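You operate a simulated robot arm through the tools that you are given. There is no shell and no other tool.

You are at the controls of a simulated two-armed robot. One attempt, no reset.

TASK
Take the lid off the red can on the top of the steel table and lay it down there.

The check looks at the end state, three seconds after you hand in, the way a careful person would. Anything else that was tipped, shoved, dropped, spilled or broken makes it a failure. Lids that push on must go on centred and level and be pressed home; caps that screw on are set level and turned clockwise until they are tight.

THE ROBOT
Two 6-joint arms with two-finger grippers on one trunk, on a base that moves. Base frame: it is fixed to the floor where the robot stands at the start and does not move with it; the origin is under the middle of the robot, x ahead of it, y to its left, z up. Lengths are in mm, angles in degrees, forces in N, time in s.
The left shoulder is at the start at [61, 143, 800], the right one opposite. With the tool pointing down near the work surface each hand reaches from about 240 to 700 mm from the robot's upright axis, wherever it stands, measured 20 degrees to its own side. Places, roughly: red can [-2500, -1500, 750]. Payload 2.45 kg a hand.
The TCP of each hand is the grasp point between the finger pads, 26 mm short of the fingertips. In the tool frame z runs along the fingers and y along their closing line. The gripper opens to 96 mm; its body begins 69 mm behind the TCP.
Orientation is that of the tool frame in the base frame, as a unit quaternion [w, x, y, z]. With the fingers straight down and closing along the base's y, the tool's x points along the base's -x, its y along +y and its z along -z.

THE INTERFACE
- The arms move only by the tool drive_tool. It takes "left_series", "right_series" or both (then of equal length, played together; a hand with none holds still); each is a list of rows, each a list of 7 numbers: the shift along the tool's x, y, z in mm, then the turn, a rotation vector about the tool's x, y, z in degrees, then the closure in counts, from 0 (fully open) to 255 (shut). In form: [[dx, dy, dz, rx, ry, rz, gripper], ...]. A call has 1 to 20 rows; each row is the pose to reach, as a shift and turn from the pose commanded when the call began, along the tool's axes at that moment. A row lasts 0.2 s, in which the tool goes at most 50 mm and 8.6 degrees; a call with a longer step from one row to the next is refused whole, and so is a gripper value outside its range. A pose out of reach is approached as far as the arm can. The call stops where the force on the tool passes 40 N (or 10 N more than at its start, if that is more) or the arm is blocked; 0.2 s more then pass. The fingers move at their own pace (about 79.9 mm/s each) and stop on an object; they squeeze with about 29 N. The grip force told is the motor's: it shows also when the fingers shut on nothing. Time passes only in rows, and 0.2 s behind the last, so rows that repeat a pose let the fingers close. The reply holds the time, the measured pose of the TCP, the force on the tool along the base axes, the opening and the grip force, in the units named above and with some noise, with the torque about the TCP (base axes, N m) and any sound that the robot's microphone picked up.
- Cameras (640 x 400 px; columns grow to the right, rows downward): "scene" is now at [155, 8, 1400.4]; the picture's right is [0.03, -1.00, 0.00], its down [-0.68, -0.02, -0.73] and it looks along [0.73, 0.02, -0.69] (base axes); focal length 277 px, centre (320, 200). "left" rides on the left gripper at [82, -3, -98] in its tool frame; the picture's right is [0.04, 1.00, 0.00], its down [-0.73, 0.03, -0.68] and it looks along [-0.68, 0.03, 0.73] (tool axes); focal length 256 px, centre (320, 200). "right" rides on the right gripper at [82, 3, -98] in its tool frame; the picture's right is [-0.04, 1.00, 0.00], its down [-0.73, -0.03, -0.68] and it looks along [-0.68, -0.03, 0.73] (tool axes); focal length 256 px, centre (320, 200). There is no depth. A picture from a camera that has moved, and an enlarged one, comes with that camera's place and axes in the base frame and with its lens. The place of the scene camera against the robot may be out by one fixed shift of up to 25 mm in any direction.
- camera(camera): a new picture of that camera. No time passes.
- lift_body(by): slides the trunk up (or, below 0, down) by that many mm; the arms and the scene camera ride with it, the base frame stays. It gives what a move gives, with no picture.
- roll_base(legs): drives the robot by 1 to 6 legs, each [ahead, turn to the left] in mm and degrees, along the robot's own axes; the way and the turn of a leg run together, so that a leg with both is an arc; at most 1500 mm and 180 degrees a leg. The arms and the cameras ride along, it lands a little off, and it stops where it bumps. It gives what a move gives.
- pan_tilt(pan, tilt): turns the head with the scene camera to pan (to the left, within 86 degrees either way) and tilt (down, from -29 to 69), counted from straight ahead of the robot. It gives what a move gives.
- close_up(camera, box): a new picture of the part [left, top, right, bottom] of that camera's present view, enlarged. No time passes.
- job_done(): hands the job in; it is judged then, once.

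Nothing tells you exact positions but the pictures and the camera data. Unless the task says otherwise, let go and move clear before handing in.

The tools are called after "Emit:" by a JSON object that holds its "api" and its "payload". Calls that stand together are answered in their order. drive_tool: Moves the arms, as the interface text tells. Its arguments: {"type":"object","properties":{"left_series":{"type":"array","items":{"type":"array","items":{"type":"number"}}},"right_series":{"type":"array","items":{"type":"array","items":{"type":"number"}}}},"required":[]} The other tools are called the same way: lift_body (by) moves the trunk up or down; roll_base (legs) drives the base; pan_tilt (pan, tilt) turns the head that bears the scene camera; camera (camera) takes a picture; close_up (camera, box) takes an enlarged picture of a part of a camera's view; job_done () hands the job in.

At the start:

```text
time_s: 0.0
left_ee_pos: [466.5, 151.9, 1090.5]
left_ee_rot: [-0.001, 0.0, 1.0, -0.002]
left_wrist_force: [-0.2, 0.5, 1.2]
left_moment: [-0.02, 0.02, -0.01]
left_gripper_width: 96.0
left_grip_force: 0.0
right_ee_pos: [573.0, -243.7, 1070.3]
right_ee_rot: [0.0, 0.0, 1.0, -0.001]
right_wrist_force: [-0.5, 0.1, -0.2]
right_moment: [-0.02, 0.03, 0.03]
right_gripper_width: 95.9
right_grip_force: 0.0
trunk travel left (down, up): [-425.0, 165.0]
robot x, y, heading: [-1.1, 4.4, -0.0]
head pan, tilt (commanded): [1.7, 43.2]
```

scene: 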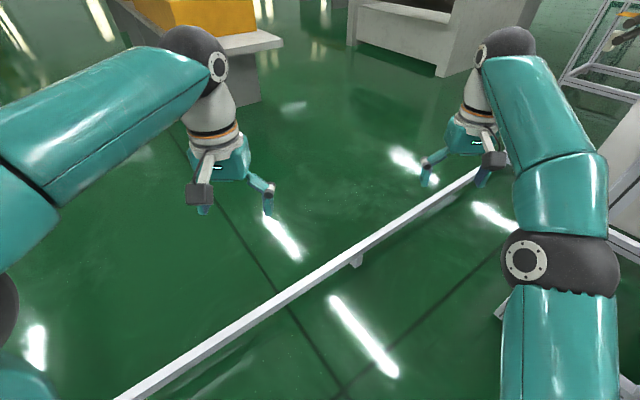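
right: 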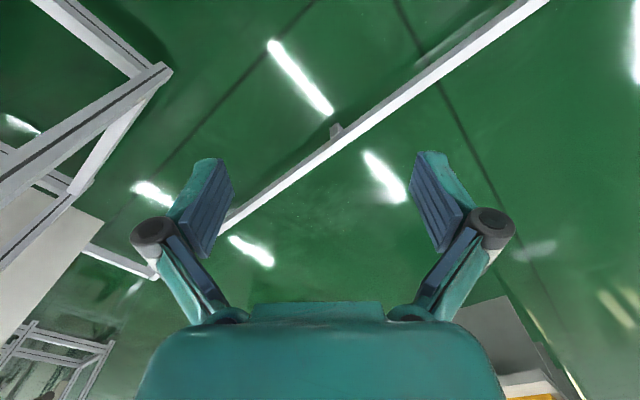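
left: 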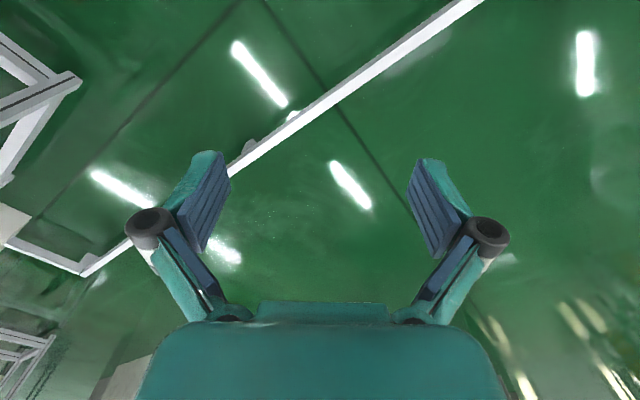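

The robot is facing a green floor with a low rail ahead of it; the red can is said to be behind me on the right, near [-2500, -1500, 750]. First I look around with the head before driving.

Emit:
{"api": "pan_tilt", "payload": {"pan": -86, "tilt": 20}}

Emit:
{"api": "camera", "payload": {"camera": "scene"}}

Emit:
{"api": "pan_tilt", "payload": {"pan": 86, "tilt": 20}}

Emit:
{"api": "camera", "payload": {"camera": "scene"}}

```text
time_s: 1.6
left_ee_pos: [464.9, 152.1, 1090.8]
left_ee_rot: [0.0, 0.001, 1.0, -0.001]
left_wrist_force: [-0.8, 0.7, -0.5]
left_moment: [0.0, 0.01, 0.0]
left_gripper_width: 96.1
left_grip_force: 0.0
right_ee_pos: [573.7, -242.3, 1070.9]
right_ee_rot: [0.001, 0.0, 1.0, 0.0]
right_wrist_force: [0.2, -0.2, 0.4]
right_moment: [0.0, 0.04, 0.0]
right_gripper_width: 95.8
right_grip_force: 0.1
trunk travel left (down, up): [-425.0, 165.0]
robot x, y, heading: [-3.9, -0.4, -0.0]
head pan, tilt (commanded): [-85.9, 20.0]
```

```text
taken
camera scene: at [79.0, -87.4, 1436.6], right [-1.0, -0.07, 0.0], down [-0.03, 0.34, -0.94], along [0.07, -0.94, -0.34], focal length 277 px, centre (320, 200)
```

scene: 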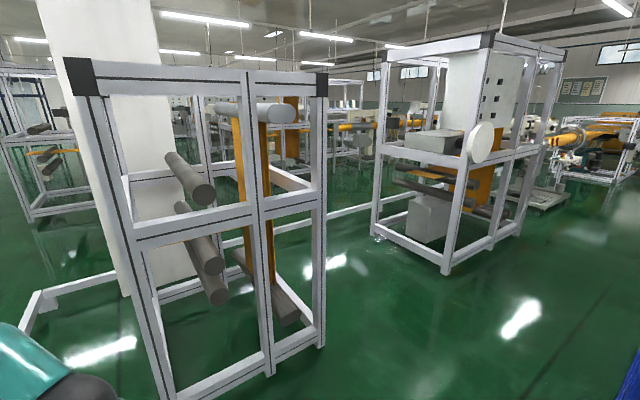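

```text
time_s: 4.2
left_ee_pos: [464.8, 151.0, 1090.1]
left_ee_rot: [-0.002, -0.001, 1.0, -0.001]
left_wrist_force: [-0.1, -0.1, 0.2]
left_moment: [-0.01, 0.01, 0.02]
left_gripper_width: 95.8
left_grip_force: 0.0
right_ee_pos: [572.4, -242.4, 1069.6]
right_ee_rot: [0.0, -0.001, 1.0, 0.0]
right_wrist_force: [0.3, 0.2, 0.2]
right_moment: [0.02, -0.01, 0.01]
right_gripper_width: 96.0
right_grip_force: 0.0
trunk travel left (down, up): [-425.0, 165.0]
robot x, y, heading: [-2.7, -2.3, -0.3]
head pan, tilt (commanded): [85.9, 20.0]
```

```text
taken
camera scene: at [79.0, 98.4, 1436.6], right [1.0, -0.07, 0.0], down [-0.03, -0.34, -0.94], along [0.07, 0.94, -0.34], focal length 277 px, centre (320, 200)
```

scene: 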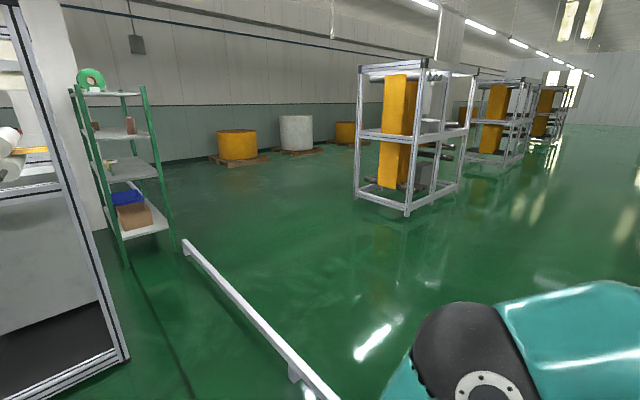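

The floor around me is clear to about 1.3 m, with a steel frame on my right and a rail ahead on the left. I turn right in place and look toward the can.

Emit:
{"api": "roll_base", "payload": {"legs": [[0, -100]]}}

Emit:
{"api": "pan_tilt", "payload": {"pan": -50, "tilt": 15}}

Emit:
{"api": "camera", "payload": {"camera": "scene"}}

Emit:
{"api": "pan_tilt", "payload": {"pan": 0, "tilt": 30}}

Emit:
{"api": "camera", "payload": {"camera": "scene"}}

```text
time_s: 6.8
left_ee_pos: [471.3, -147.7, 1092.5]
left_ee_rot: [0.0, 0.307, 0.952, 0.0]
left_wrist_force: [-0.2, 0.7, 0.7]
left_moment: [0.03, 0.02, 0.01]
left_gripper_width: 95.9
left_grip_force: 0.0
right_ee_pos: [327.7, -531.1, 1070.2]
right_ee_rot: [-0.002, 0.304, 0.953, 0.002]
right_wrist_force: [-0.4, 0.8, 0.7]
right_moment: [0.02, 0.0, 0.0]
right_gripper_width: 96.1
right_grip_force: 0.0
trunk travel left (down, up): [-425.0, 165.0]
robot x, y, heading: [20.5, 23.1, -36.3]
head pan, tilt (commanded): [85.9, 20.0]
stopped in leg 1: the robot was blocked; the commanded pose is now the measured one
```

```text
time_s: 9.0
left_ee_pos: [470.5, -147.6, 1091.5]
left_ee_rot: [0.0, 0.306, 0.952, 0.0]
left_wrist_force: [-0.3, -0.5, -0.8]
left_moment: [-0.01, 0.01, -0.02]
left_gripper_width: 95.8
left_grip_force: 0.0
right_ee_pos: [327.3, -528.5, 1070.0]
right_ee_rot: [-0.003, 0.304, 0.953, 0.0]
right_wrist_force: [0.2, 0.5, 0.4]
right_moment: [0.03, -0.02, 0.03]
right_gripper_width: 96.2
right_grip_force: 0.1
trunk travel left (down, up): [-425.0, 165.0]
robot x, y, heading: [22.0, 22.4, -36.2]
head pan, tilt (commanded): [-50.0, 15.0]
```

```text
taken
camera scene: at [85.6, -100.6, 1444.7], right [-1.0, -0.07, 0.0], down [-0.02, 0.26, -0.97], along [0.06, -0.96, -0.26], focal length 277 px, centre (320, 200)
```

scene: 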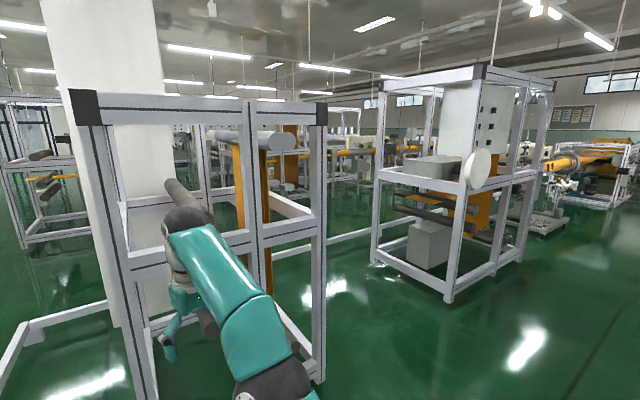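

```text
time_s: 10.1
left_ee_pos: [470.7, -148.0, 1092.2]
left_ee_rot: [-0.001, 0.307, 0.952, -0.001]
left_wrist_force: [0.2, -0.3, -0.6]
left_moment: [0.0, -0.01, 0.0]
left_gripper_width: 96.1
left_grip_force: 0.1
right_ee_pos: [328.5, -530.1, 1069.8]
right_ee_rot: [-0.002, 0.304, 0.953, 0.001]
right_wrist_force: [-0.2, -0.7, -0.3]
right_moment: [0.0, 0.01, -0.02]
right_gripper_width: 96.0
right_grip_force: 0.1
trunk travel left (down, up): [-425.0, 165.0]
robot x, y, heading: [20.5, 25.9, -36.2]
head pan, tilt (commanded): [0.0, 30.0]
```

```text
taken
camera scene: at [152.3, -61.0, 1420.5], right [-0.59, -0.81, 0.0], down [-0.4, 0.3, -0.87], along [0.7, -0.51, -0.5], focal length 277 px, centre (320, 200)
```

scene: 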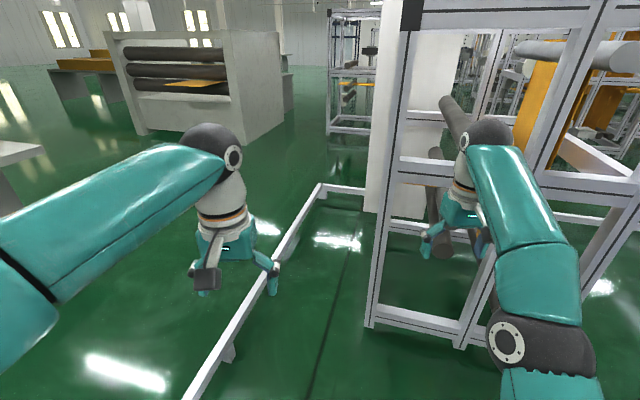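

The turn stopped after 36 degrees because something blocked it. I look around the robot more closely to find out what.

Emit:
{"api": "camera", "payload": {"camera": "right"}}

Emit:
{"api": "camera", "payload": {"camera": "left"}}

Emit:
{"api": "pan_tilt", "payload": {"pan": -86, "tilt": 40}}

Emit:
{"api": "camera", "payload": {"camera": "scene"}}

Emit:
{"api": "pan_tilt", "payload": {"pan": -45, "tilt": 60}}

Emit:
{"api": "camera", "payload": {"camera": "scene"}}

Emit:
{"api": "pan_tilt", "payload": {"pan": 86, "tilt": 40}}

Emit:
{"api": "camera", "payload": {"camera": "scene"}}

```text
taken
camera right: at [263.5, -480.6, 1168.3], right [0.61, 0.79, 0.0], down [0.58, -0.45, 0.68], along [0.53, -0.41, -0.74], focal length 256 px, centre (320, 200)
```

right: 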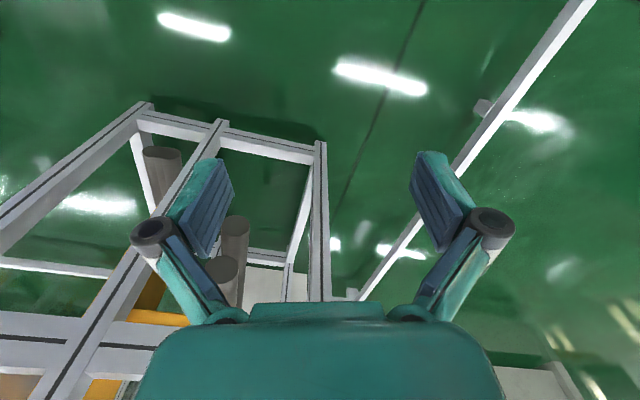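

```text
taken
camera left: at [403.0, -103.3, 1191.7], right [0.55, 0.84, 0.0], down [0.61, -0.4, 0.68], along [0.57, -0.37, -0.73], focal length 256 px, centre (320, 200)
```

left: 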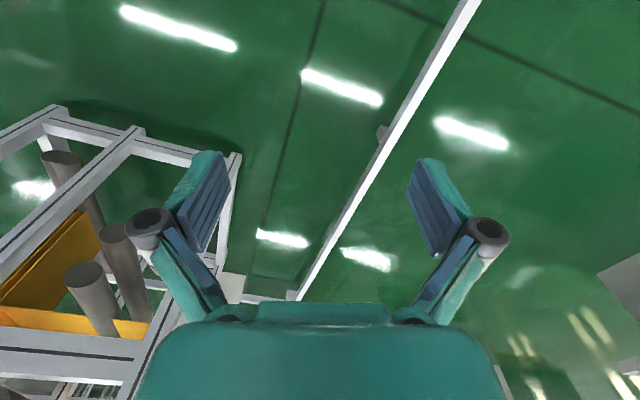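

```text
time_s: 11.7
left_ee_pos: [470.6, -148.0, 1091.8]
left_ee_rot: [-0.001, 0.306, 0.952, -0.001]
left_wrist_force: [0.1, -0.3, -1.0]
left_moment: [-0.01, -0.02, 0.01]
left_gripper_width: 95.9
left_grip_force: 0.1
right_ee_pos: [327.6, -529.7, 1070.1]
right_ee_rot: [-0.002, 0.305, 0.952, 0.001]
right_wrist_force: [0.5, 0.1, -0.1]
right_moment: [0.0, -0.02, 0.01]
right_gripper_width: 96.1
right_grip_force: 0.0
trunk travel left (down, up): [-425.0, 165.0]
robot x, y, heading: [21.1, 22.9, -36.3]
head pan, tilt (commanded): [-85.9, 40.0]
```

```text
taken
camera scene: at [34.2, -79.4, 1405.2], right [-0.85, 0.53, 0.0], down [0.34, 0.54, -0.77], along [-0.41, -0.65, -0.64], focal length 277 px, centre (320, 200)
```

scene: 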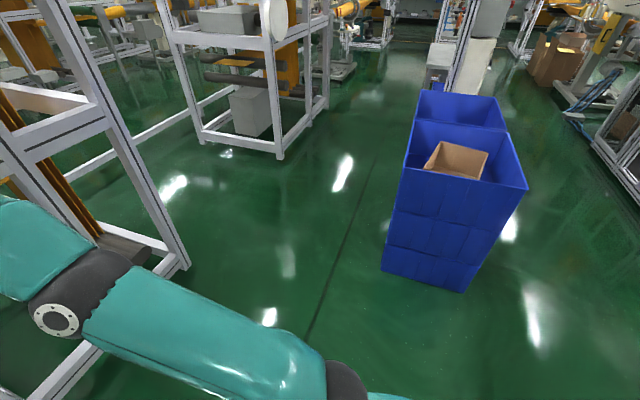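

```text
time_s: 12.8
left_ee_pos: [470.5, -147.9, 1092.0]
left_ee_rot: [0.0, 0.307, 0.952, -0.001]
left_wrist_force: [0.3, 0.1, 0.0]
left_moment: [0.01, 0.0, 0.01]
left_gripper_width: 96.1
left_grip_force: 0.1
right_ee_pos: [327.6, -530.0, 1069.3]
right_ee_rot: [-0.003, 0.304, 0.953, 0.001]
right_wrist_force: [-0.4, 0.1, -0.1]
right_moment: [0.01, 0.01, -0.02]
right_gripper_width: 96.0
right_grip_force: 0.0
trunk travel left (down, up): [-425.0, 165.0]
robot x, y, heading: [17.1, 27.5, -36.5]
head pan, tilt (commanded): [-45.0, 60.0]
```

```text
taken
camera scene: at [89.5, -73.3, 1378.4], right [-0.99, -0.15, 0.0], down [-0.13, 0.86, -0.5], along [0.08, -0.49, -0.87], focal length 277 px, centre (320, 200)
```

scene: 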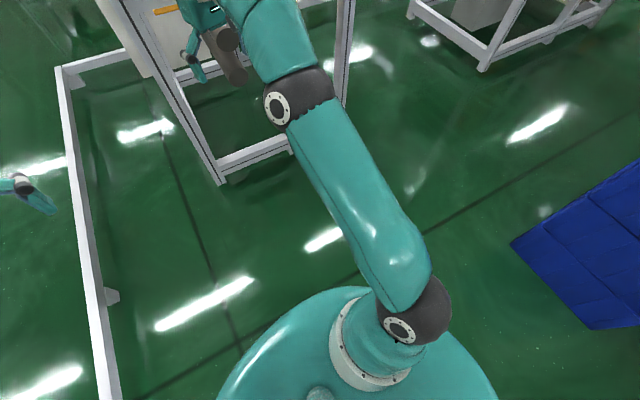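

```text
time_s: 14.9
left_ee_pos: [471.3, -146.9, 1092.5]
left_ee_rot: [-0.001, 0.306, 0.952, -0.001]
left_wrist_force: [0.5, 0.3, 0.2]
left_moment: [0.03, 0.0, -0.02]
left_gripper_width: 96.0
left_grip_force: 0.0
right_ee_pos: [328.2, -530.0, 1070.1]
right_ee_rot: [-0.003, 0.304, 0.953, 0.001]
right_wrist_force: [0.8, 0.1, -0.7]
right_moment: [0.0, 0.0, -0.03]
right_gripper_width: 96.1
right_grip_force: 0.1
trunk travel left (down, up): [-425.0, 165.0]
robot x, y, heading: [21.1, 22.9, -36.3]
head pan, tilt (commanded): [85.9, 40.0]
```

```text
taken
camera scene: at [134.4, 57.4, 1405.1], right [0.76, -0.65, 0.0], down [-0.42, -0.49, -0.77], along [0.5, 0.58, -0.64], focal length 277 px, centre (320, 200)
```

scene: 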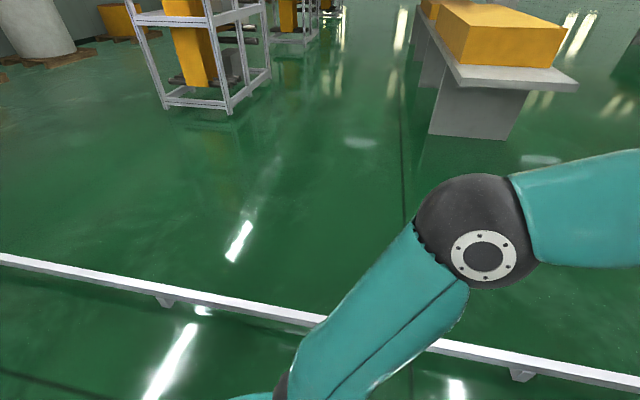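

Nothing visible is touching the robot: the frame is about 1.2 m off and the bins about 1.1 m. I look straight down around the base to check it.

Emit:
{"api": "pan_tilt", "payload": {"pan": 0, "tilt": 69}}

Emit:
{"api": "camera", "payload": {"camera": "scene"}}

Emit:
{"api": "pan_tilt", "payload": {"pan": -86, "tilt": 69}}

Emit:
{"api": "camera", "payload": {"camera": "scene"}}

Emit:
{"api": "pan_tilt", "payload": {"pan": 86, "tilt": 69}}

Emit:
{"api": "camera", "payload": {"camera": "scene"}}

```text
time_s: 16.5
left_ee_pos: [471.2, -147.9, 1092.5]
left_ee_rot: [0.0, 0.307, 0.952, -0.001]
left_wrist_force: [-0.1, 0.5, -0.1]
left_moment: [0.01, 0.02, -0.01]
left_gripper_width: 96.2
left_grip_force: 0.0
right_ee_pos: [328.6, -528.8, 1070.4]
right_ee_rot: [-0.003, 0.305, 0.952, 0.0]
right_wrist_force: [0.1, 0.3, -1.0]
right_moment: [-0.03, -0.01, 0.01]
right_gripper_width: 95.8
right_grip_force: 0.1
trunk travel left (down, up): [-425.0, 165.0]
robot x, y, heading: [20.4, 22.7, -36.3]
head pan, tilt (commanded): [0.0, 68.8]
```

```text
taken
camera scene: at [124.5, -40.4, 1369.0], right [-0.59, -0.81, 0.0], down [-0.75, 0.55, -0.36], along [0.29, -0.21, -0.93], focal length 277 px, centre (320, 200)
```

scene: 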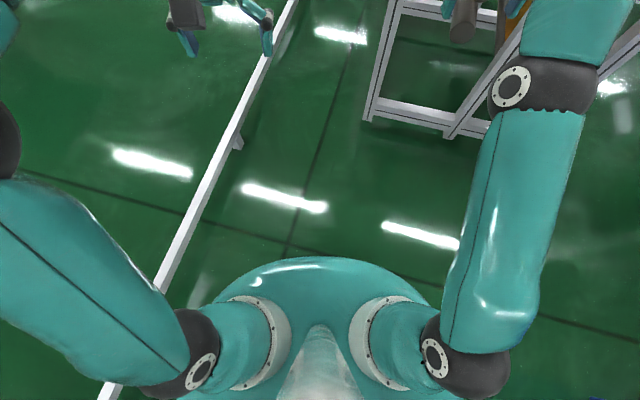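

```text
time_s: 18.1
left_ee_pos: [470.9, -147.3, 1091.0]
left_ee_rot: [-0.001, 0.306, 0.952, -0.001]
left_wrist_force: [0.6, 0.3, 0.0]
left_moment: [0.04, 0.0, -0.01]
left_gripper_width: 96.1
left_grip_force: 0.1
right_ee_pos: [327.8, -528.8, 1070.5]
right_ee_rot: [-0.002, 0.304, 0.953, 0.001]
right_wrist_force: [0.7, 0.6, -0.3]
right_moment: [0.01, 0.02, -0.02]
right_gripper_width: 96.0
right_grip_force: 0.0
trunk travel left (down, up): [-425.0, 165.0]
robot x, y, heading: [15.3, 23.0, -36.2]
head pan, tilt (commanded): [-85.9, 68.8]
```

```text
taken
camera scene: at [49.6, -54.7, 1369.0], right [-0.85, 0.53, 0.0], down [0.5, 0.79, -0.36], along [-0.19, -0.31, -0.93], focal length 277 px, centre (320, 200)
```

scene: 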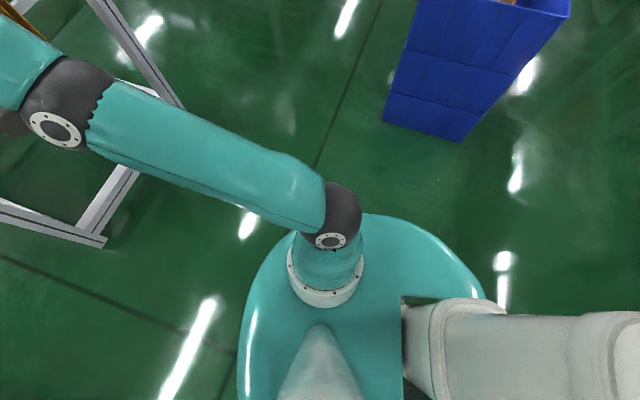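

```text
time_s: 20.7
left_ee_pos: [471.5, -147.9, 1092.5]
left_ee_rot: [0.0, 0.307, 0.952, -0.001]
left_wrist_force: [-0.2, 0.7, -0.8]
left_moment: [0.01, -0.01, 0.0]
left_gripper_width: 96.1
left_grip_force: 0.0
right_ee_pos: [328.5, -529.8, 1070.7]
right_ee_rot: [-0.003, 0.304, 0.953, 0.0]
right_wrist_force: [0.4, 0.6, 0.6]
right_moment: [0.02, 0.01, 0.0]
right_gripper_width: 96.0
right_grip_force: 0.0
trunk travel left (down, up): [-425.0, 165.0]
robot x, y, heading: [16.3, 24.7, -36.2]
head pan, tilt (commanded): [85.9, 68.8]
```

```text
taken
camera scene: at [115.6, 35.2, 1369.0], right [0.76, -0.65, 0.0], down [-0.6, -0.71, -0.36], along [0.23, 0.28, -0.93], focal length 277 px, centre (320, 200)
```

scene: 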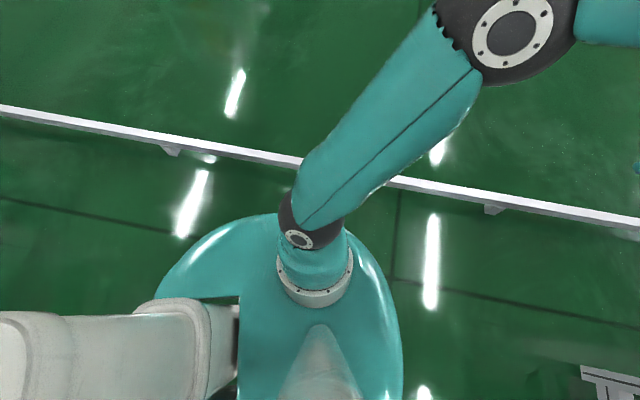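

The robot has a pale column sticking out behind it, and I can't see what is behind that. I turn both hands outward so that their cameras look back past the robot.

Emit:
{"api": "drive_tool", "payload": {"left_series": [[0, 0, 0, 0, 0, -8, 0], [0, 0, 0, 0, 0, -16, 0], [0, 0, 0, 0, 0, -24, 0], [0, 0, 0, 0, 0, -32, 0], [0, 0, 0, 0, 0, -40, 0], [0, 0, 0, 0, 0, -48, 0], [0, 0, 0, 0, 0, -56, 0], [0, 0, 0, 0, 0, -64, 0], [0, 0, 0, 0, 0, -72, 0], [0, 0, 0, 0, 0, -80, 0], [0, 0, 0, 0, 0, -88, 0], [0, 0, 0, 0, 0, -96, 0], [0, 0, 0, 0, 0, -104, 0], [0, 0, 0, 0, 0, -112, 0], [0, 0, 0, 0, 0, -120, 0]], "right_series": [[0, 0, 0, 0, 0, 8, 0], [0, 0, 0, 0, 0, 16, 0], [0, 0, 0, 0, 0, 24, 0], [0, 0, 0, 0, 0, 32, 0], [0, 0, 0, 0, 0, 40, 0], [0, 0, 0, 0, 0, 48, 0], [0, 0, 0, 0, 0, 56, 0], [0, 0, 0, 0, 0, 64, 0], [0, 0, 0, 0, 0, 72, 0], [0, 0, 0, 0, 0, 80, 0], [0, 0, 0, 0, 0, 88, 0], [0, 0, 0, 0, 0, 96, 0], [0, 0, 0, 0, 0, 104, 0], [0, 0, 0, 0, 0, 112, 0], [0, 0, 0, 0, 0, 120, 0]]}}

Emit:
{"api": "camera", "payload": {"camera": "left"}}

Emit:
{"api": "camera", "payload": {"camera": "right"}}

```text
time_s: 23.9
left_ee_pos: [471.9, -147.0, 1092.4]
left_ee_rot: [-0.001, -0.672, 0.74, 0.0]
left_wrist_force: [-0.4, 0.4, -0.2]
left_moment: [0.0, 0.01, 0.0]
left_gripper_width: 95.7
left_grip_force: 0.1
right_ee_pos: [328.0, -530.2, 1070.5]
right_ee_rot: [-0.003, 0.978, 0.211, -0.001]
right_wrist_force: [-0.5, -0.1, 0.1]
right_moment: [0.0, -0.04, -0.02]
right_gripper_width: 95.9
right_grip_force: 0.1
trunk travel left (down, up): [-425.0, 165.0]
robot x, y, heading: [19.4, 23.5, -35.9]
head pan, tilt (commanded): [85.9, 68.8]
```

```text
taken
camera left: at [466.9, -229.7, 1192.1], right [-1.0, 0.06, 0.0], down [0.04, 0.73, 0.68], along [0.04, 0.68, -0.73], focal length 256 px, centre (320, 200)
```

left: 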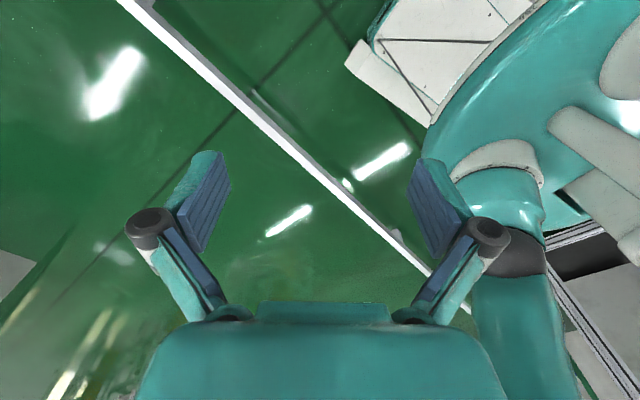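

```text
taken
camera right: at [403.7, -499.9, 1167.6], right [0.38, -0.93, 0.0], down [-0.68, -0.28, 0.68], along [-0.63, -0.25, -0.73], focal length 256 px, centre (320, 200)
```

right: 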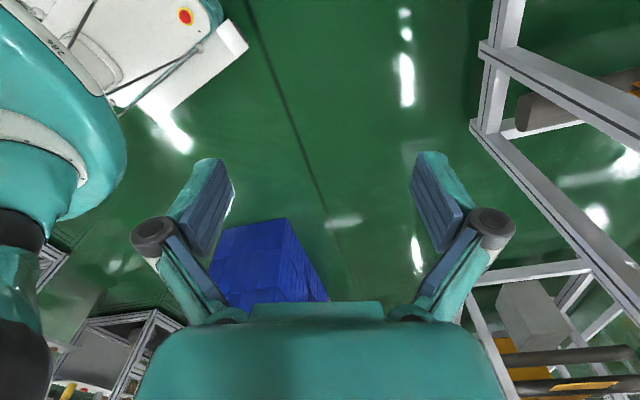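

The rear corners are only partly visible, so I turn the hands farther to look straight back.

Emit:
{"api": "drive_tool", "payload": {"left_series": [[0, 0, 0, 0, 0, -8, 0], [0, 0, 0, 0, 0, -16, 0], [0, 0, 0, 0, 0, -24, 0], [0, 0, 0, 0, 0, -32, 0], [0, 0, 0, 0, 0, -40, 0], [0, 0, 0, 4, 0, -46, 0]], "right_series": [[0, 0, 0, 0, 0, 8, 0], [0, 0, 0, 0, 0, 16, 0], [0, 0, 0, 0, 0, 24, 0], [0, 0, 0, 0, 0, 32, 0], [0, 0, 0, 0, 0, 40, 0], [0, 0, 0, 0, 0, 46, 0]]}}

Emit:
{"api": "camera", "payload": {"camera": "left"}}

Emit:
{"api": "camera", "payload": {"camera": "right"}}

```text
time_s: 25.3
left_ee_pos: [566.5, -142.6, 1131.9]
left_ee_rot: [-0.02, 0.901, -0.433, 0.025]
left_wrist_force: [0.0, -0.6, 0.2]
left_moment: [0.05, -0.01, 0.0]
left_gripper_width: 96.3
left_grip_force: 0.1
left hand out of reach, approached as far as the arm can: row 4, 5, 6
right_ee_pos: [329.1, -530.2, 1069.3]
right_ee_rot: [-0.002, 0.982, -0.188, -0.003]
right_wrist_force: [0.2, -0.6, 0.1]
right_moment: [0.05, -0.01, 0.01]
right_gripper_width: 96.1
right_grip_force: 0.0
trunk travel left (down, up): [-425.0, 165.0]
robot x, y, heading: [21.4, 22.6, -36.2]
head pan, tilt (commanded): [85.9, 68.8]
```

```text
taken
camera left: at [614.2, -206.2, 1233.5], right [-0.75, -0.66, -0.06], down [-0.52, 0.55, 0.66], along [-0.4, 0.52, -0.75], focal length 256 px, centre (320, 200)
```

left: 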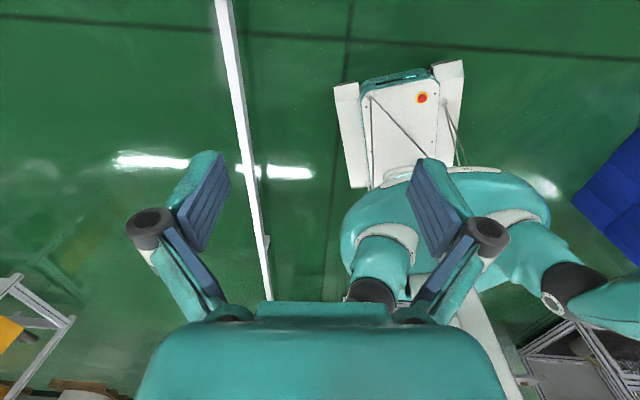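

```text
taken
camera right: at [403.3, -565.2, 1166.0], right [-0.41, -0.91, 0.0], down [-0.67, 0.29, 0.68], along [-0.62, 0.28, -0.73], focal length 256 px, centre (320, 200)
```

right: 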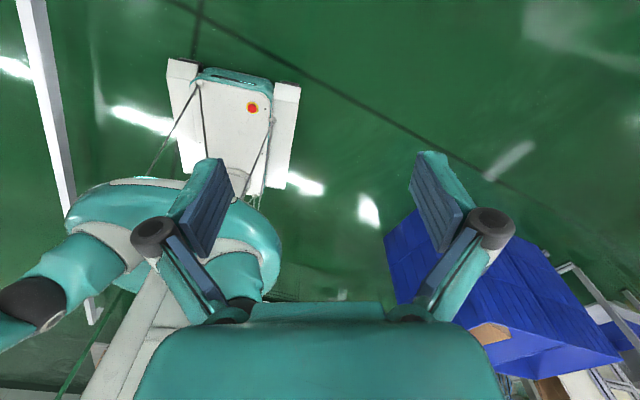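

The base and torso look free from the front, and the pale bar is only the robot's own neck. I turn the hands back, then try a small turn to see whether it is still blocked.

Emit:
{"api": "drive_tool", "payload": {"left_series": [[0, 0, 0, 0, 0, 8, 0], [0, 0, 0, 0, 0, 16, 0], [0, 0, 0, 0, 0, 24, 0], [0, 0, 0, 0, 0, 32, 0], [0, 0, 0, 0, 0, 40, 0], [0, 0, 0, 0, 0, 48, 0], [0, 0, 0, 0, 0, 56, 0], [0, 0, 0, 0, 0, 64, 0], [0, 0, 0, 0, 0, 72, 0], [0, 0, 0, 0, 0, 80, 0], [0, 0, 0, 0, 0, 88, 0], [0, 0, 0, 0, 0, 96, 0], [0, 0, 0, 0, 0, 104, 0], [0, 0, 0, 0, 0, 112, 0], [0, 0, 0, 0, 0, 120, 0], [0, 0, 0, 0, 0, 128, 0], [0, 0, 0, 0, 0, 136, 0], [0, 0, 0, 0, 0, 144, 0]], "right_series": [[0, 0, 0, 0, 0, -8, 0], [0, 0, 0, 0, 0, -16, 0], [0, 0, 0, 0, 0, -24, 0], [0, 0, 0, 0, 0, -32, 0], [0, 0, 0, 0, 0, -40, 0], [0, 0, 0, 0, 0, -48, 0], [0, 0, 0, 0, 0, -56, 0], [0, 0, 0, 0, 0, -64, 0], [0, 0, 0, 0, 0, -72, 0], [0, 0, 0, 0, 0, -80, 0], [0, 0, 0, 0, 0, -88, 0], [0, 0, 0, 0, 0, -96, 0], [0, 0, 0, 0, 0, -104, 0], [0, 0, 0, 0, 0, -112, 0], [0, 0, 0, 0, 0, -120, 0], [0, 0, 0, 0, 0, -128, 0], [0, 0, 0, 0, 0, -136, 0], [0, 0, 0, 0, 0, -144, 0]]}}

Emit:
{"api": "roll_base", "payload": {"legs": [[0, -6]]}}

```text
time_s: 29.1
left_ee_pos: [568.1, -141.6, 1131.0]
left_ee_rot: [0.031, 0.12, 0.992, 0.013]
left_wrist_force: [0.1, 0.3, 0.2]
left_moment: [0.0, 0.03, 0.0]
left_gripper_width: 96.0
left_grip_force: 0.0
right_ee_pos: [328.0, -529.3, 1070.7]
right_ee_rot: [-0.002, 0.48, 0.877, 0.002]
right_wrist_force: [-0.2, -0.1, 0.7]
right_moment: [-0.02, -0.02, -0.01]
right_gripper_width: 96.0
right_grip_force: 0.2
trunk travel left (down, up): [-425.0, 165.0]
robot x, y, heading: [18.7, 22.2, -36.0]
head pan, tilt (commanded): [85.9, 68.8]
```

```text
time_s: 30.1
left_ee_pos: [549.2, -197.8, 1129.6]
left_ee_rot: [0.033, 0.17, 0.985, 0.012]
left_wrist_force: [0.9, -0.4, 0.7]
left_moment: [0.03, -0.02, 0.01]
left_gripper_width: 95.8
left_grip_force: 0.1
right_ee_pos: [268.7, -558.9, 1069.3]
right_ee_rot: [-0.002, 0.525, 0.851, 0.001]
right_wrist_force: [0.0, -0.6, 0.3]
right_moment: [-0.01, 0.0, 0.0]
right_gripper_width: 95.9
right_grip_force: 0.0
trunk travel left (down, up): [-425.0, 165.0]
robot x, y, heading: [20.2, 26.0, -42.3]
head pan, tilt (commanded): [85.9, 68.8]
```

It turned 6 degrees freely this time, so I carry on turning right in smaller steps.

Emit:
{"api": "roll_base", "payload": {"legs": [[0, -15]]}}

Emit:
{"api": "pan_tilt", "payload": {"pan": -50, "tilt": 25}}

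Emit:
{"api": "camera", "payload": {"camera": "scene"}}

```text
time_s: 31.5
left_ee_pos: [468.8, -327.5, 1131.1]
left_ee_rot: [0.034, 0.3, 0.953, 0.006]
left_wrist_force: [-0.1, 0.0, 0.0]
left_moment: [0.04, 0.0, 0.03]
left_gripper_width: 96.2
left_grip_force: 0.1
right_ee_pos: [105.4, -601.6, 1069.5]
right_ee_rot: [-0.002, 0.635, 0.773, 0.001]
right_wrist_force: [0.4, -0.1, -0.2]
right_moment: [0.02, 0.01, 0.02]
right_gripper_width: 95.9
right_grip_force: 0.1
trunk travel left (down, up): [-425.0, 165.0]
robot x, y, heading: [34.9, 33.0, -57.4]
head pan, tilt (commanded): [85.9, 68.8]
```

```text
time_s: 33.7
left_ee_pos: [468.8, -328.0, 1130.1]
left_ee_rot: [0.035, 0.3, 0.953, 0.007]
left_wrist_force: [-0.2, 0.0, 0.0]
left_moment: [0.03, 0.0, -0.01]
left_gripper_width: 96.2
left_grip_force: 0.0
right_ee_pos: [104.4, -600.9, 1070.8]
right_ee_rot: [-0.001, 0.633, 0.774, 0.0]
right_wrist_force: [0.4, 0.3, 0.0]
right_moment: [-0.02, -0.04, 0.01]
right_gripper_width: 95.8
right_grip_force: 0.2
trunk travel left (down, up): [-425.0, 165.0]
robot x, y, heading: [33.3, 32.7, -57.6]
head pan, tilt (commanded): [-50.0, 25.0]
```

```text
taken
camera scene: at [50.2, -99.1, 1428.4], right [-0.95, 0.3, 0.0], down [0.13, 0.4, -0.91], along [-0.27, -0.86, -0.42], focal length 277 px, centre (320, 200)
```

scene: 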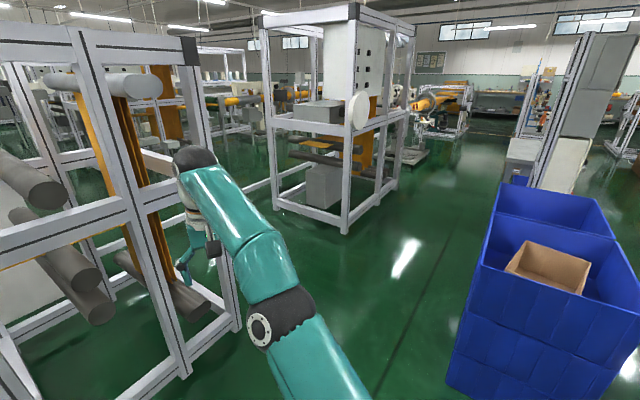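

The turn works now and the bins stand on the right; by the given place the can should lie near pixel (575,165), behind the tall grey panel. I zoom in there.

Emit:
{"api": "close_up", "payload": {"camera": "scene", "box": [400, 50, 640, 200]}}

Emit:
{"api": "pan_tilt", "payload": {"pan": -86, "tilt": 20}}

Emit:
{"api": "camera", "payload": {"camera": "scene"}}

```text
2.67 times, centred on (520, 125) of scene
camera zoom: at [50.2, -99.1, 1428.4], right [-0.95, 0.3, 0.0], down [0.13, 0.4, -0.91], along [-0.27, -0.86, -0.42], focal length 738 px, centre (-213, 400)
```

zoom: 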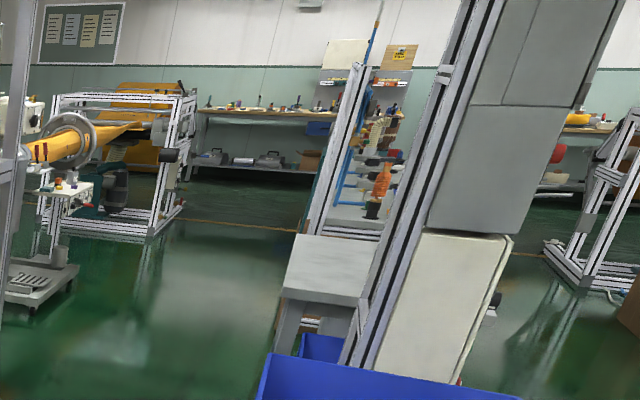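

```text
time_s: 34.7
left_ee_pos: [470.1, -327.3, 1129.5]
left_ee_rot: [0.034, 0.3, 0.953, 0.007]
left_wrist_force: [-0.1, 0.2, -0.5]
left_moment: [-0.03, -0.01, 0.03]
left_gripper_width: 96.3
left_grip_force: 0.0
right_ee_pos: [105.2, -600.8, 1069.3]
right_ee_rot: [-0.001, 0.635, 0.773, 0.001]
right_wrist_force: [0.5, 0.6, 0.8]
right_moment: [0.02, -0.03, 0.02]
right_gripper_width: 96.0
right_grip_force: 0.2
trunk travel left (down, up): [-425.0, 165.0]
robot x, y, heading: [33.5, 35.1, -57.5]
head pan, tilt (commanded): [-85.9, 20.0]
```

```text
taken
camera scene: at [3.1, -66.7, 1436.5], right [-0.6, 0.8, 0.0], down [0.27, 0.2, -0.94], along [-0.75, -0.56, -0.34], focal length 277 px, centre (320, 200)
```

scene: 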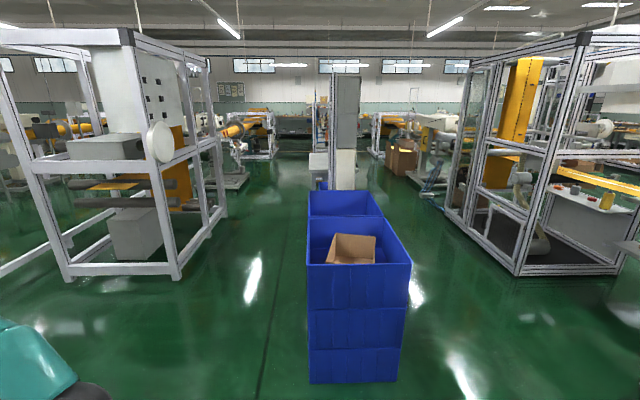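

The given can place lies near pixel (354,170), right by the tall post behind the blue bins. I zoom in on it.

Emit:
{"api": "close_up", "payload": {"camera": "scene", "box": [270, 60, 430, 210]}}

Emit:
{"api": "close_up", "payload": {"camera": "scene", "box": [200, 100, 360, 200]}}

```text
2.67 times, centred on (350, 135) of scene
camera zoom: at [3.1, -66.7, 1436.5], right [-0.6, 0.8, 0.0], down [0.27, 0.2, -0.94], along [-0.75, -0.56, -0.34], focal length 738 px, centre (240, 373)
```

zoom: 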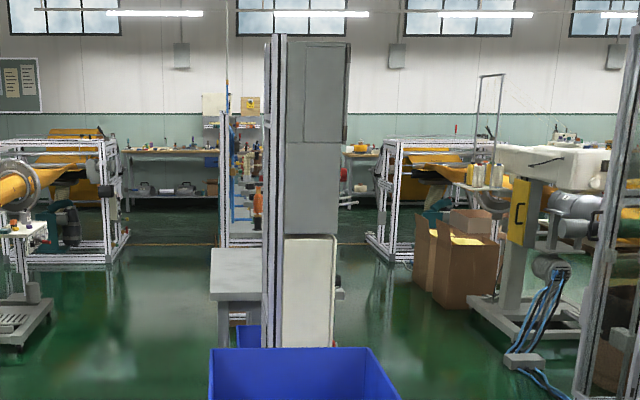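

```text
4.00 times, centred on (280, 150) of scene
camera zoom: at [3.1, -66.7, 1436.5], right [-0.6, 0.8, 0.0], down [0.27, 0.2, -0.94], along [-0.75, -0.56, -0.34], focal length 1107 px, centre (480, 400)
```

zoom: 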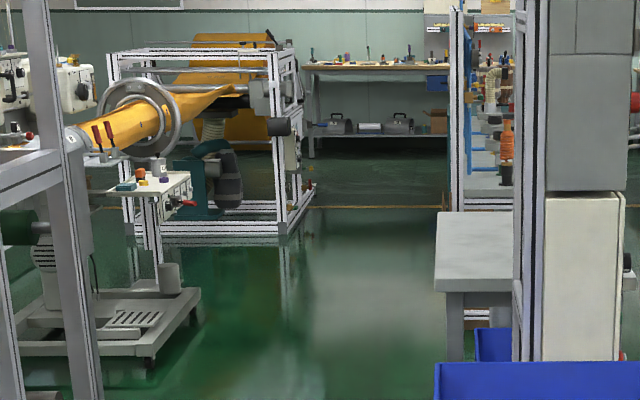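

I take the corridor between the blue bins and the left frames to run along heading about -141 degrees, with the table beyond the bins. I turn on to about -105 degrees in steps.

Emit:
{"api": "roll_base", "payload": {"legs": [[0, -24], [0, -23]]}}

Emit:
{"api": "pan_tilt", "payload": {"pan": -30, "tilt": 25}}

Emit:
{"api": "camera", "payload": {"camera": "scene"}}

```text
time_s: 36.7
left_ee_pos: [285.4, -467.3, 1131.9]
left_ee_rot: [0.037, 0.49, 0.871, -0.003]
left_wrist_force: [-0.5, 0.4, 0.2]
left_moment: [-0.07, -0.06, 0.0]
left_gripper_width: 96.0
left_grip_force: 0.1
right_ee_pos: [-161.4, -597.8, 1053.3]
right_ee_rot: [0.037, 0.778, 0.627, -0.03]
right_wrist_force: [-1.0, 0.2, -1.0]
right_moment: [-0.01, -0.02, 0.03]
right_gripper_width: 95.9
right_grip_force: 0.0
trunk travel left (down, up): [-425.0, 165.0]
robot x, y, heading: [53.8, 39.9, -81.2]
head pan, tilt (commanded): [-85.9, 20.0]
stopped in leg 2: the robot was blocked; the commanded pose is now the measured one
```

```text
time_s: 38.0
left_ee_pos: [287.0, -469.3, 1130.9]
left_ee_rot: [0.036, 0.489, 0.871, -0.002]
left_wrist_force: [-0.1, 0.7, -0.6]
left_moment: [0.02, 0.01, 0.02]
left_gripper_width: 95.8
left_grip_force: 0.0
right_ee_pos: [-159.7, -599.1, 1054.2]
right_ee_rot: [0.036, 0.777, 0.628, -0.028]
right_wrist_force: [0.3, 0.2, -0.5]
right_moment: [-0.01, 0.0, 0.04]
right_gripper_width: 96.2
right_grip_force: 0.0
trunk travel left (down, up): [-425.0, 165.0]
robot x, y, heading: [56.4, 36.2, -81.3]
head pan, tilt (commanded): [-30.0, 25.0]
```

```text
taken
camera scene: at [41.3, -100.1, 1428.4], right [-0.93, 0.36, 0.0], down [0.15, 0.39, -0.91], along [-0.33, -0.84, -0.42], focal length 277 px, centre (320, 200)
```

scene: 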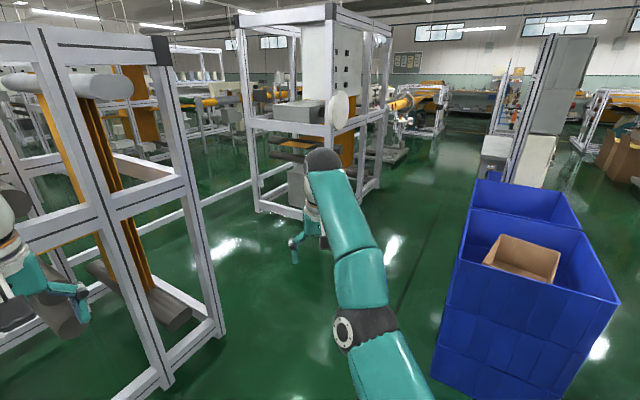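

The stop looks like the base rubbing something right behind it (both hands only swung on from inertia, and the base keeps drifting to +x). I drive forward away from it, then look back.

Emit:
{"api": "roll_base", "payload": {"legs": [[250, 0]]}}

Emit:
{"api": "pan_tilt", "payload": {"pan": -86, "tilt": 35}}

Emit:
{"api": "camera", "payload": {"camera": "scene"}}

```text
time_s: 39.8
left_ee_pos: [324.4, -720.4, 1130.4]
left_ee_rot: [0.035, 0.49, 0.871, -0.001]
left_wrist_force: [0.0, -0.4, -0.7]
left_moment: [0.0, -0.01, 0.02]
left_gripper_width: 95.8
left_grip_force: 0.0
right_ee_pos: [-121.8, -847.9, 1051.8]
right_ee_rot: [0.036, 0.778, 0.627, -0.028]
right_wrist_force: [-0.2, -0.5, -0.5]
right_moment: [0.0, -0.01, 0.0]
right_gripper_width: 95.7
right_grip_force: 0.1
trunk travel left (down, up): [-425.0, 165.0]
robot x, y, heading: [91.1, -212.0, -81.5]
head pan, tilt (commanded): [-30.0, 25.0]
```

```text
time_s: 41.1
left_ee_pos: [324.5, -719.1, 1130.2]
left_ee_rot: [0.036, 0.49, 0.871, -0.002]
left_wrist_force: [0.5, 0.9, 0.1]
left_moment: [-0.02, 0.01, 0.01]
left_gripper_width: 95.9
left_grip_force: 0.1
right_ee_pos: [-121.9, -847.2, 1054.8]
right_ee_rot: [0.037, 0.778, 0.627, -0.029]
right_wrist_force: [0.1, 0.5, 0.1]
right_moment: [0.01, -0.02, 0.01]
right_gripper_width: 96.2
right_grip_force: 0.1
trunk travel left (down, up): [-425.0, 165.0]
robot x, y, heading: [93.3, -207.4, -81.3]
head pan, tilt (commanded): [-85.9, 35.0]
```

```text
taken
camera scene: at [27.0, -283.2, 1412.7], right [-0.22, 0.98, 0.0], down [0.56, 0.13, -0.82], along [-0.8, -0.18, -0.57], focal length 277 px, centre (320, 200)
```

scene: 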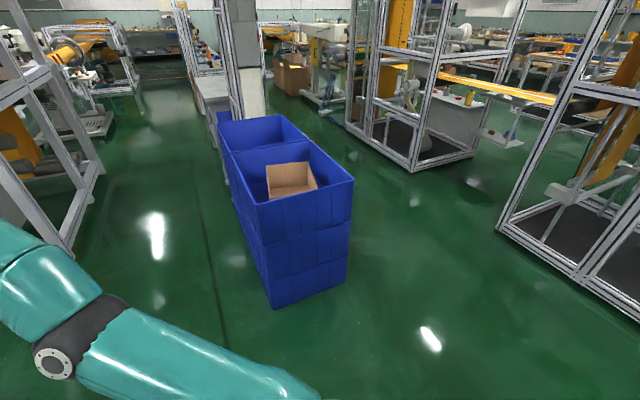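

Behind the start place the floor looks clear down to about x=-580. I look steeper down to check the last stretch.

Emit:
{"api": "pan_tilt", "payload": {"pan": -86, "tilt": 66}}

Emit:
{"api": "camera", "payload": {"camera": "scene"}}

```text
time_s: 42.0
left_ee_pos: [323.8, -719.4, 1130.0]
left_ee_rot: [0.035, 0.49, 0.871, -0.003]
left_wrist_force: [-0.1, -0.5, -0.7]
left_moment: [0.0, -0.01, 0.03]
left_gripper_width: 95.8
left_grip_force: 0.1
right_ee_pos: [-123.0, -847.7, 1053.4]
right_ee_rot: [0.036, 0.778, 0.627, -0.029]
right_wrist_force: [-0.4, 0.3, 0.1]
right_moment: [0.02, -0.01, 0.03]
right_gripper_width: 96.1
right_grip_force: 0.0
trunk travel left (down, up): [-425.0, 165.0]
robot x, y, heading: [92.8, -209.6, -81.7]
head pan, tilt (commanded): [-85.9, 66.0]
```

```text
taken
camera scene: at [54.9, -276.8, 1371.8], right [-0.22, 0.98, 0.0], down [0.89, 0.2, -0.41], along [-0.4, -0.09, -0.91], focal length 277 px, centre (320, 200)
```

scene: 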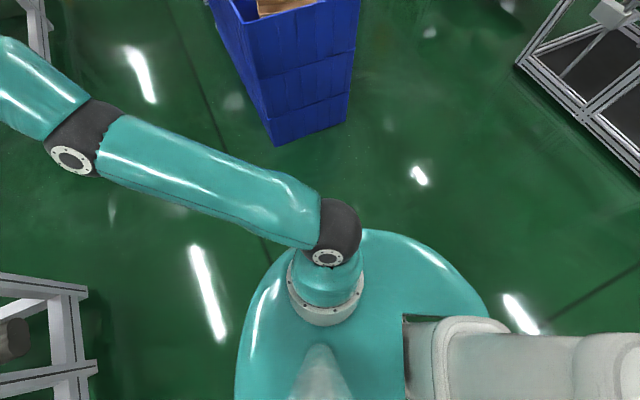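

The floor around is clear. I go on turning right toward about -114 degrees in small legs.

Emit:
{"api": "roll_base", "payload": {"legs": [[0, -16]]}}

Emit:
{"api": "roll_base", "payload": {"legs": [[0, -16]]}}

Emit:
{"api": "pan_tilt", "payload": {"pan": -20, "tilt": 30}}

Emit:
{"api": "camera", "payload": {"camera": "scene"}}

```text
time_s: 43.7
left_ee_pos: [172.6, -761.4, 1129.8]
left_ee_rot: [0.036, 0.607, 0.794, -0.009]
left_wrist_force: [0.5, 0.0, 0.6]
left_moment: [-0.02, 0.01, -0.03]
left_gripper_width: 96.0
left_grip_force: 0.0
right_ee_pos: [-290.6, -763.4, 1055.0]
right_ee_rot: [0.034, 0.858, 0.511, -0.035]
right_wrist_force: [0.0, 0.3, 0.6]
right_moment: [0.01, 0.01, -0.01]
right_gripper_width: 96.0
right_grip_force: 0.0
trunk travel left (down, up): [-425.0, 165.0]
robot x, y, heading: [104.9, -212.2, -97.3]
head pan, tilt (commanded): [-85.9, 66.0]
stopped in leg 1: the robot was blocked; the commanded pose is now the measured one
```

```text
time_s: 45.4
left_ee_pos: [21.0, -760.8, 1129.4]
left_ee_rot: [0.036, 0.71, 0.703, -0.014]
left_wrist_force: [-0.3, 0.5, 0.3]
left_moment: [-0.03, 0.02, 0.03]
left_gripper_width: 96.1
left_grip_force: 0.1
right_ee_pos: [-421.5, -631.3, 1051.6]
right_ee_rot: [0.031, 0.92, 0.39, -0.04]
right_wrist_force: [0.3, 0.8, 0.5]
right_moment: [-0.04, -0.02, 0.02]
right_gripper_width: 96.0
right_grip_force: 0.0
trunk travel left (down, up): [-425.0, 165.0]
robot x, y, heading: [120.2, -218.7, -113.2]
head pan, tilt (commanded): [-85.9, 66.0]
stopped in leg 1: the robot was blocked; the commanded pose is now the measured one
```

```text
time_s: 46.7
left_ee_pos: [21.3, -761.5, 1129.6]
left_ee_rot: [0.035, 0.71, 0.703, -0.014]
left_wrist_force: [0.0, -0.4, 0.4]
left_moment: [-0.02, 0.0, 0.0]
left_gripper_width: 96.3
left_grip_force: 0.1
right_ee_pos: [-421.9, -632.4, 1051.0]
right_ee_rot: [0.029, 0.919, 0.391, -0.039]
right_wrist_force: [0.4, 0.8, 0.2]
right_moment: [0.0, 0.04, 0.0]
right_gripper_width: 96.1
right_grip_force: 0.1
trunk travel left (down, up): [-425.0, 165.0]
robot x, y, heading: [117.1, -218.4, -113.4]
head pan, tilt (commanded): [-20.0, 30.0]
```

```text
taken
camera scene: at [44.0, -334.3, 1420.4], right [-0.73, 0.69, 0.0], down [0.34, 0.36, -0.87], along [-0.6, -0.63, -0.5], focal length 277 px, centre (320, 200)
```

scene: 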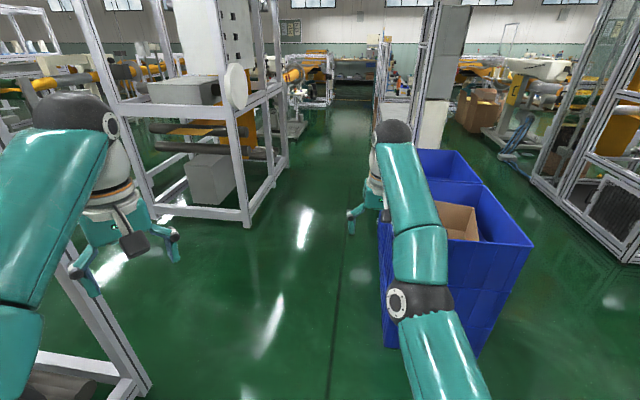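

The "blocked" notes come although each turn completes, so nothing visible is in the way. I drive 600 mm ahead into the corridor, left of the blue bins.

Emit:
{"api": "roll_base", "payload": {"legs": [[600, 0]]}}

Emit:
{"api": "roll_base", "payload": {"legs": [[0, -14]]}}

Emit:
{"api": "roll_base", "payload": {"legs": [[0, -14]]}}

Emit:
{"api": "camera", "payload": {"camera": "scene"}}

```text
time_s: 50.2
left_ee_pos: [-221.0, -1313.9, 1128.9]
left_ee_rot: [0.034, 0.71, 0.703, -0.014]
left_wrist_force: [0.0, -0.8, -0.2]
left_moment: [0.01, -0.04, -0.01]
left_gripper_width: 96.1
left_grip_force: 0.1
right_ee_pos: [-663.4, -1183.8, 1051.1]
right_ee_rot: [0.029, 0.92, 0.389, -0.038]
right_wrist_force: [0.4, -1.0, -0.7]
right_moment: [0.04, -0.01, -0.01]
right_gripper_width: 96.0
right_grip_force: 0.1
trunk travel left (down, up): [-425.0, 165.0]
robot x, y, heading: [-121.2, -768.8, -113.6]
head pan, tilt (commanded): [-20.0, 30.0]
```

```text
time_s: 51.7
left_ee_pos: [-346.8, -1274.2, 1129.9]
left_ee_rot: [0.033, 0.791, 0.611, -0.02]
left_wrist_force: [0.5, 0.1, -0.6]
left_moment: [-0.03, 0.0, 0.02]
left_gripper_width: 96.1
left_grip_force: 0.0
right_ee_pos: [-747.3, -1040.6, 1055.4]
right_ee_rot: [0.026, 0.96, 0.274, -0.045]
right_wrist_force: [-0.4, 0.0, 0.2]
right_moment: [-0.01, 0.0, -0.02]
right_gripper_width: 96.1
right_grip_force: 0.0
trunk travel left (down, up): [-425.0, 165.0]
robot x, y, heading: [-109.0, -776.7, -127.7]
head pan, tilt (commanded): [-20.0, 30.0]
stopped in leg 1: the robot was blocked; the commanded pose is now the measured one
```

```text
time_s: 53.0
left_ee_pos: [-459.5, -1199.9, 1129.4]
left_ee_rot: [0.031, 0.86, 0.509, -0.026]
left_wrist_force: [0.7, 1.0, 1.2]
left_moment: [-0.04, 0.05, -0.01]
left_gripper_width: 96.0
left_grip_force: 0.0
right_ee_pos: [-782.9, -874.7, 1054.0]
right_ee_rot: [0.02, 0.987, 0.154, -0.041]
right_wrist_force: [0.5, -0.5, -1.5]
right_moment: [0.05, 0.11, 0.0]
right_gripper_width: 96.0
right_grip_force: 0.1
trunk travel left (down, up): [-425.0, 165.0]
robot x, y, heading: [-102.8, -790.0, -141.6]
head pan, tilt (commanded): [-20.0, 30.0]
```

```text
taken
camera scene: at [-225.1, -848.6, 1420.8], right [-0.31, 0.95, 0.0], down [0.47, 0.16, -0.87], along [-0.82, -0.27, -0.5], focal length 277 px, centre (320, 200)
```

scene: 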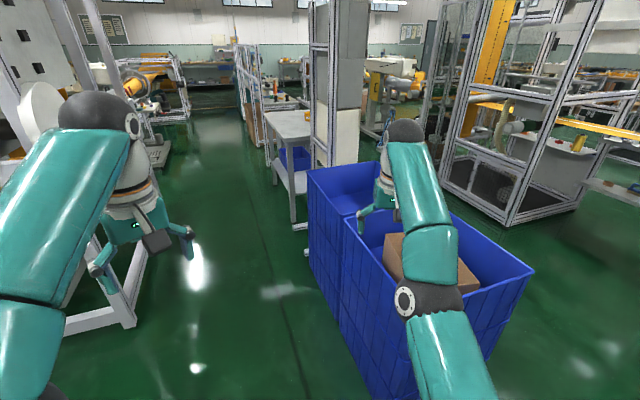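

The robot is in the corridor, and I can see the grey table beyond the bins beside the tall post. I zoom in on it.

Emit:
{"api": "close_up", "payload": {"camera": "scene", "box": [220, 50, 380, 220]}}

```text
2.35 times, centred on (300, 135) of scene
camera zoom: at [-225.1, -848.6, 1420.8], right [-0.31, 0.95, 0.0], down [0.47, 0.16, -0.87], along [-0.82, -0.27, -0.5], focal length 651 px, centre (367, 353)
```

zoom: 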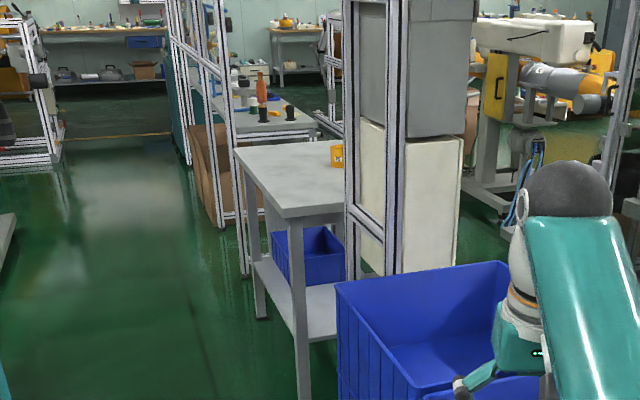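

The table top is about 726 mm high, its left edge running along the corridor, with the can probably hidden behind the post. I drive 1300 mm ahead along the corridor and then look right.

Emit:
{"api": "roll_base", "payload": {"legs": [[1300, 0]]}}

Emit:
{"api": "pan_tilt", "payload": {"pan": -45, "tilt": 30}}

Emit:
{"api": "camera", "payload": {"camera": "scene"}}

```text
time_s: 59.8
left_ee_pos: [-1486.3, -2029.5, 1129.8]
left_ee_rot: [0.03, 0.856, 0.515, -0.025]
left_wrist_force: [-0.1, 0.1, -0.3]
left_moment: [0.02, 0.0, 0.0]
left_gripper_width: 96.0
left_grip_force: 0.1
right_ee_pos: [-1814.8, -1710.5, 1053.5]
right_ee_rot: [0.02, 0.986, 0.161, -0.04]
right_wrist_force: [0.5, 0.2, -0.7]
right_moment: [0.02, -0.01, 0.03]
right_gripper_width: 96.0
right_grip_force: 0.1
trunk travel left (down, up): [-425.0, 165.0]
robot x, y, heading: [-1135.0, -1614.7, -141.0]
head pan, tilt (commanded): [-20.0, 30.0]
```

```text
time_s: 60.7
left_ee_pos: [-1486.3, -2031.4, 1129.3]
left_ee_rot: [0.03, 0.856, 0.515, -0.024]
left_wrist_force: [0.9, 0.2, -0.6]
left_moment: [0.0, 0.0, 0.0]
left_gripper_width: 96.0
left_grip_force: 0.2
right_ee_pos: [-1813.7, -1710.1, 1053.5]
right_ee_rot: [0.019, 0.986, 0.161, -0.04]
right_wrist_force: [-0.7, -0.3, -0.3]
right_moment: [0.02, 0.0, -0.01]
right_gripper_width: 96.0
right_grip_force: 0.1
trunk travel left (down, up): [-425.0, 165.0]
robot x, y, heading: [-1135.8, -1616.8, -141.2]
head pan, tilt (commanded): [-45.0, 30.0]
```

```text
taken
camera scene: at [-1262.1, -1636.8, 1420.4], right [0.1, 0.99, 0.0], down [0.5, -0.05, -0.87], along [-0.86, 0.09, -0.5], focal length 277 px, centre (320, 200)
```

scene: 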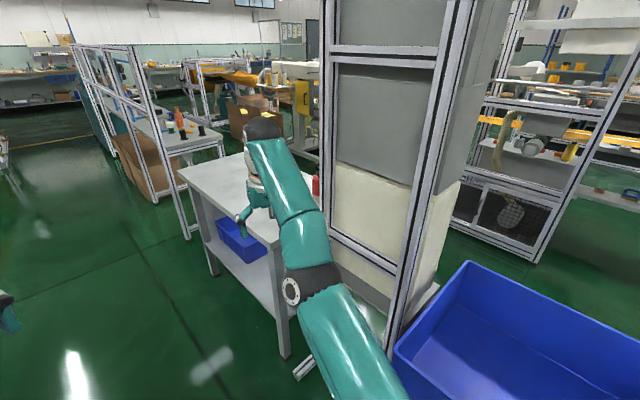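

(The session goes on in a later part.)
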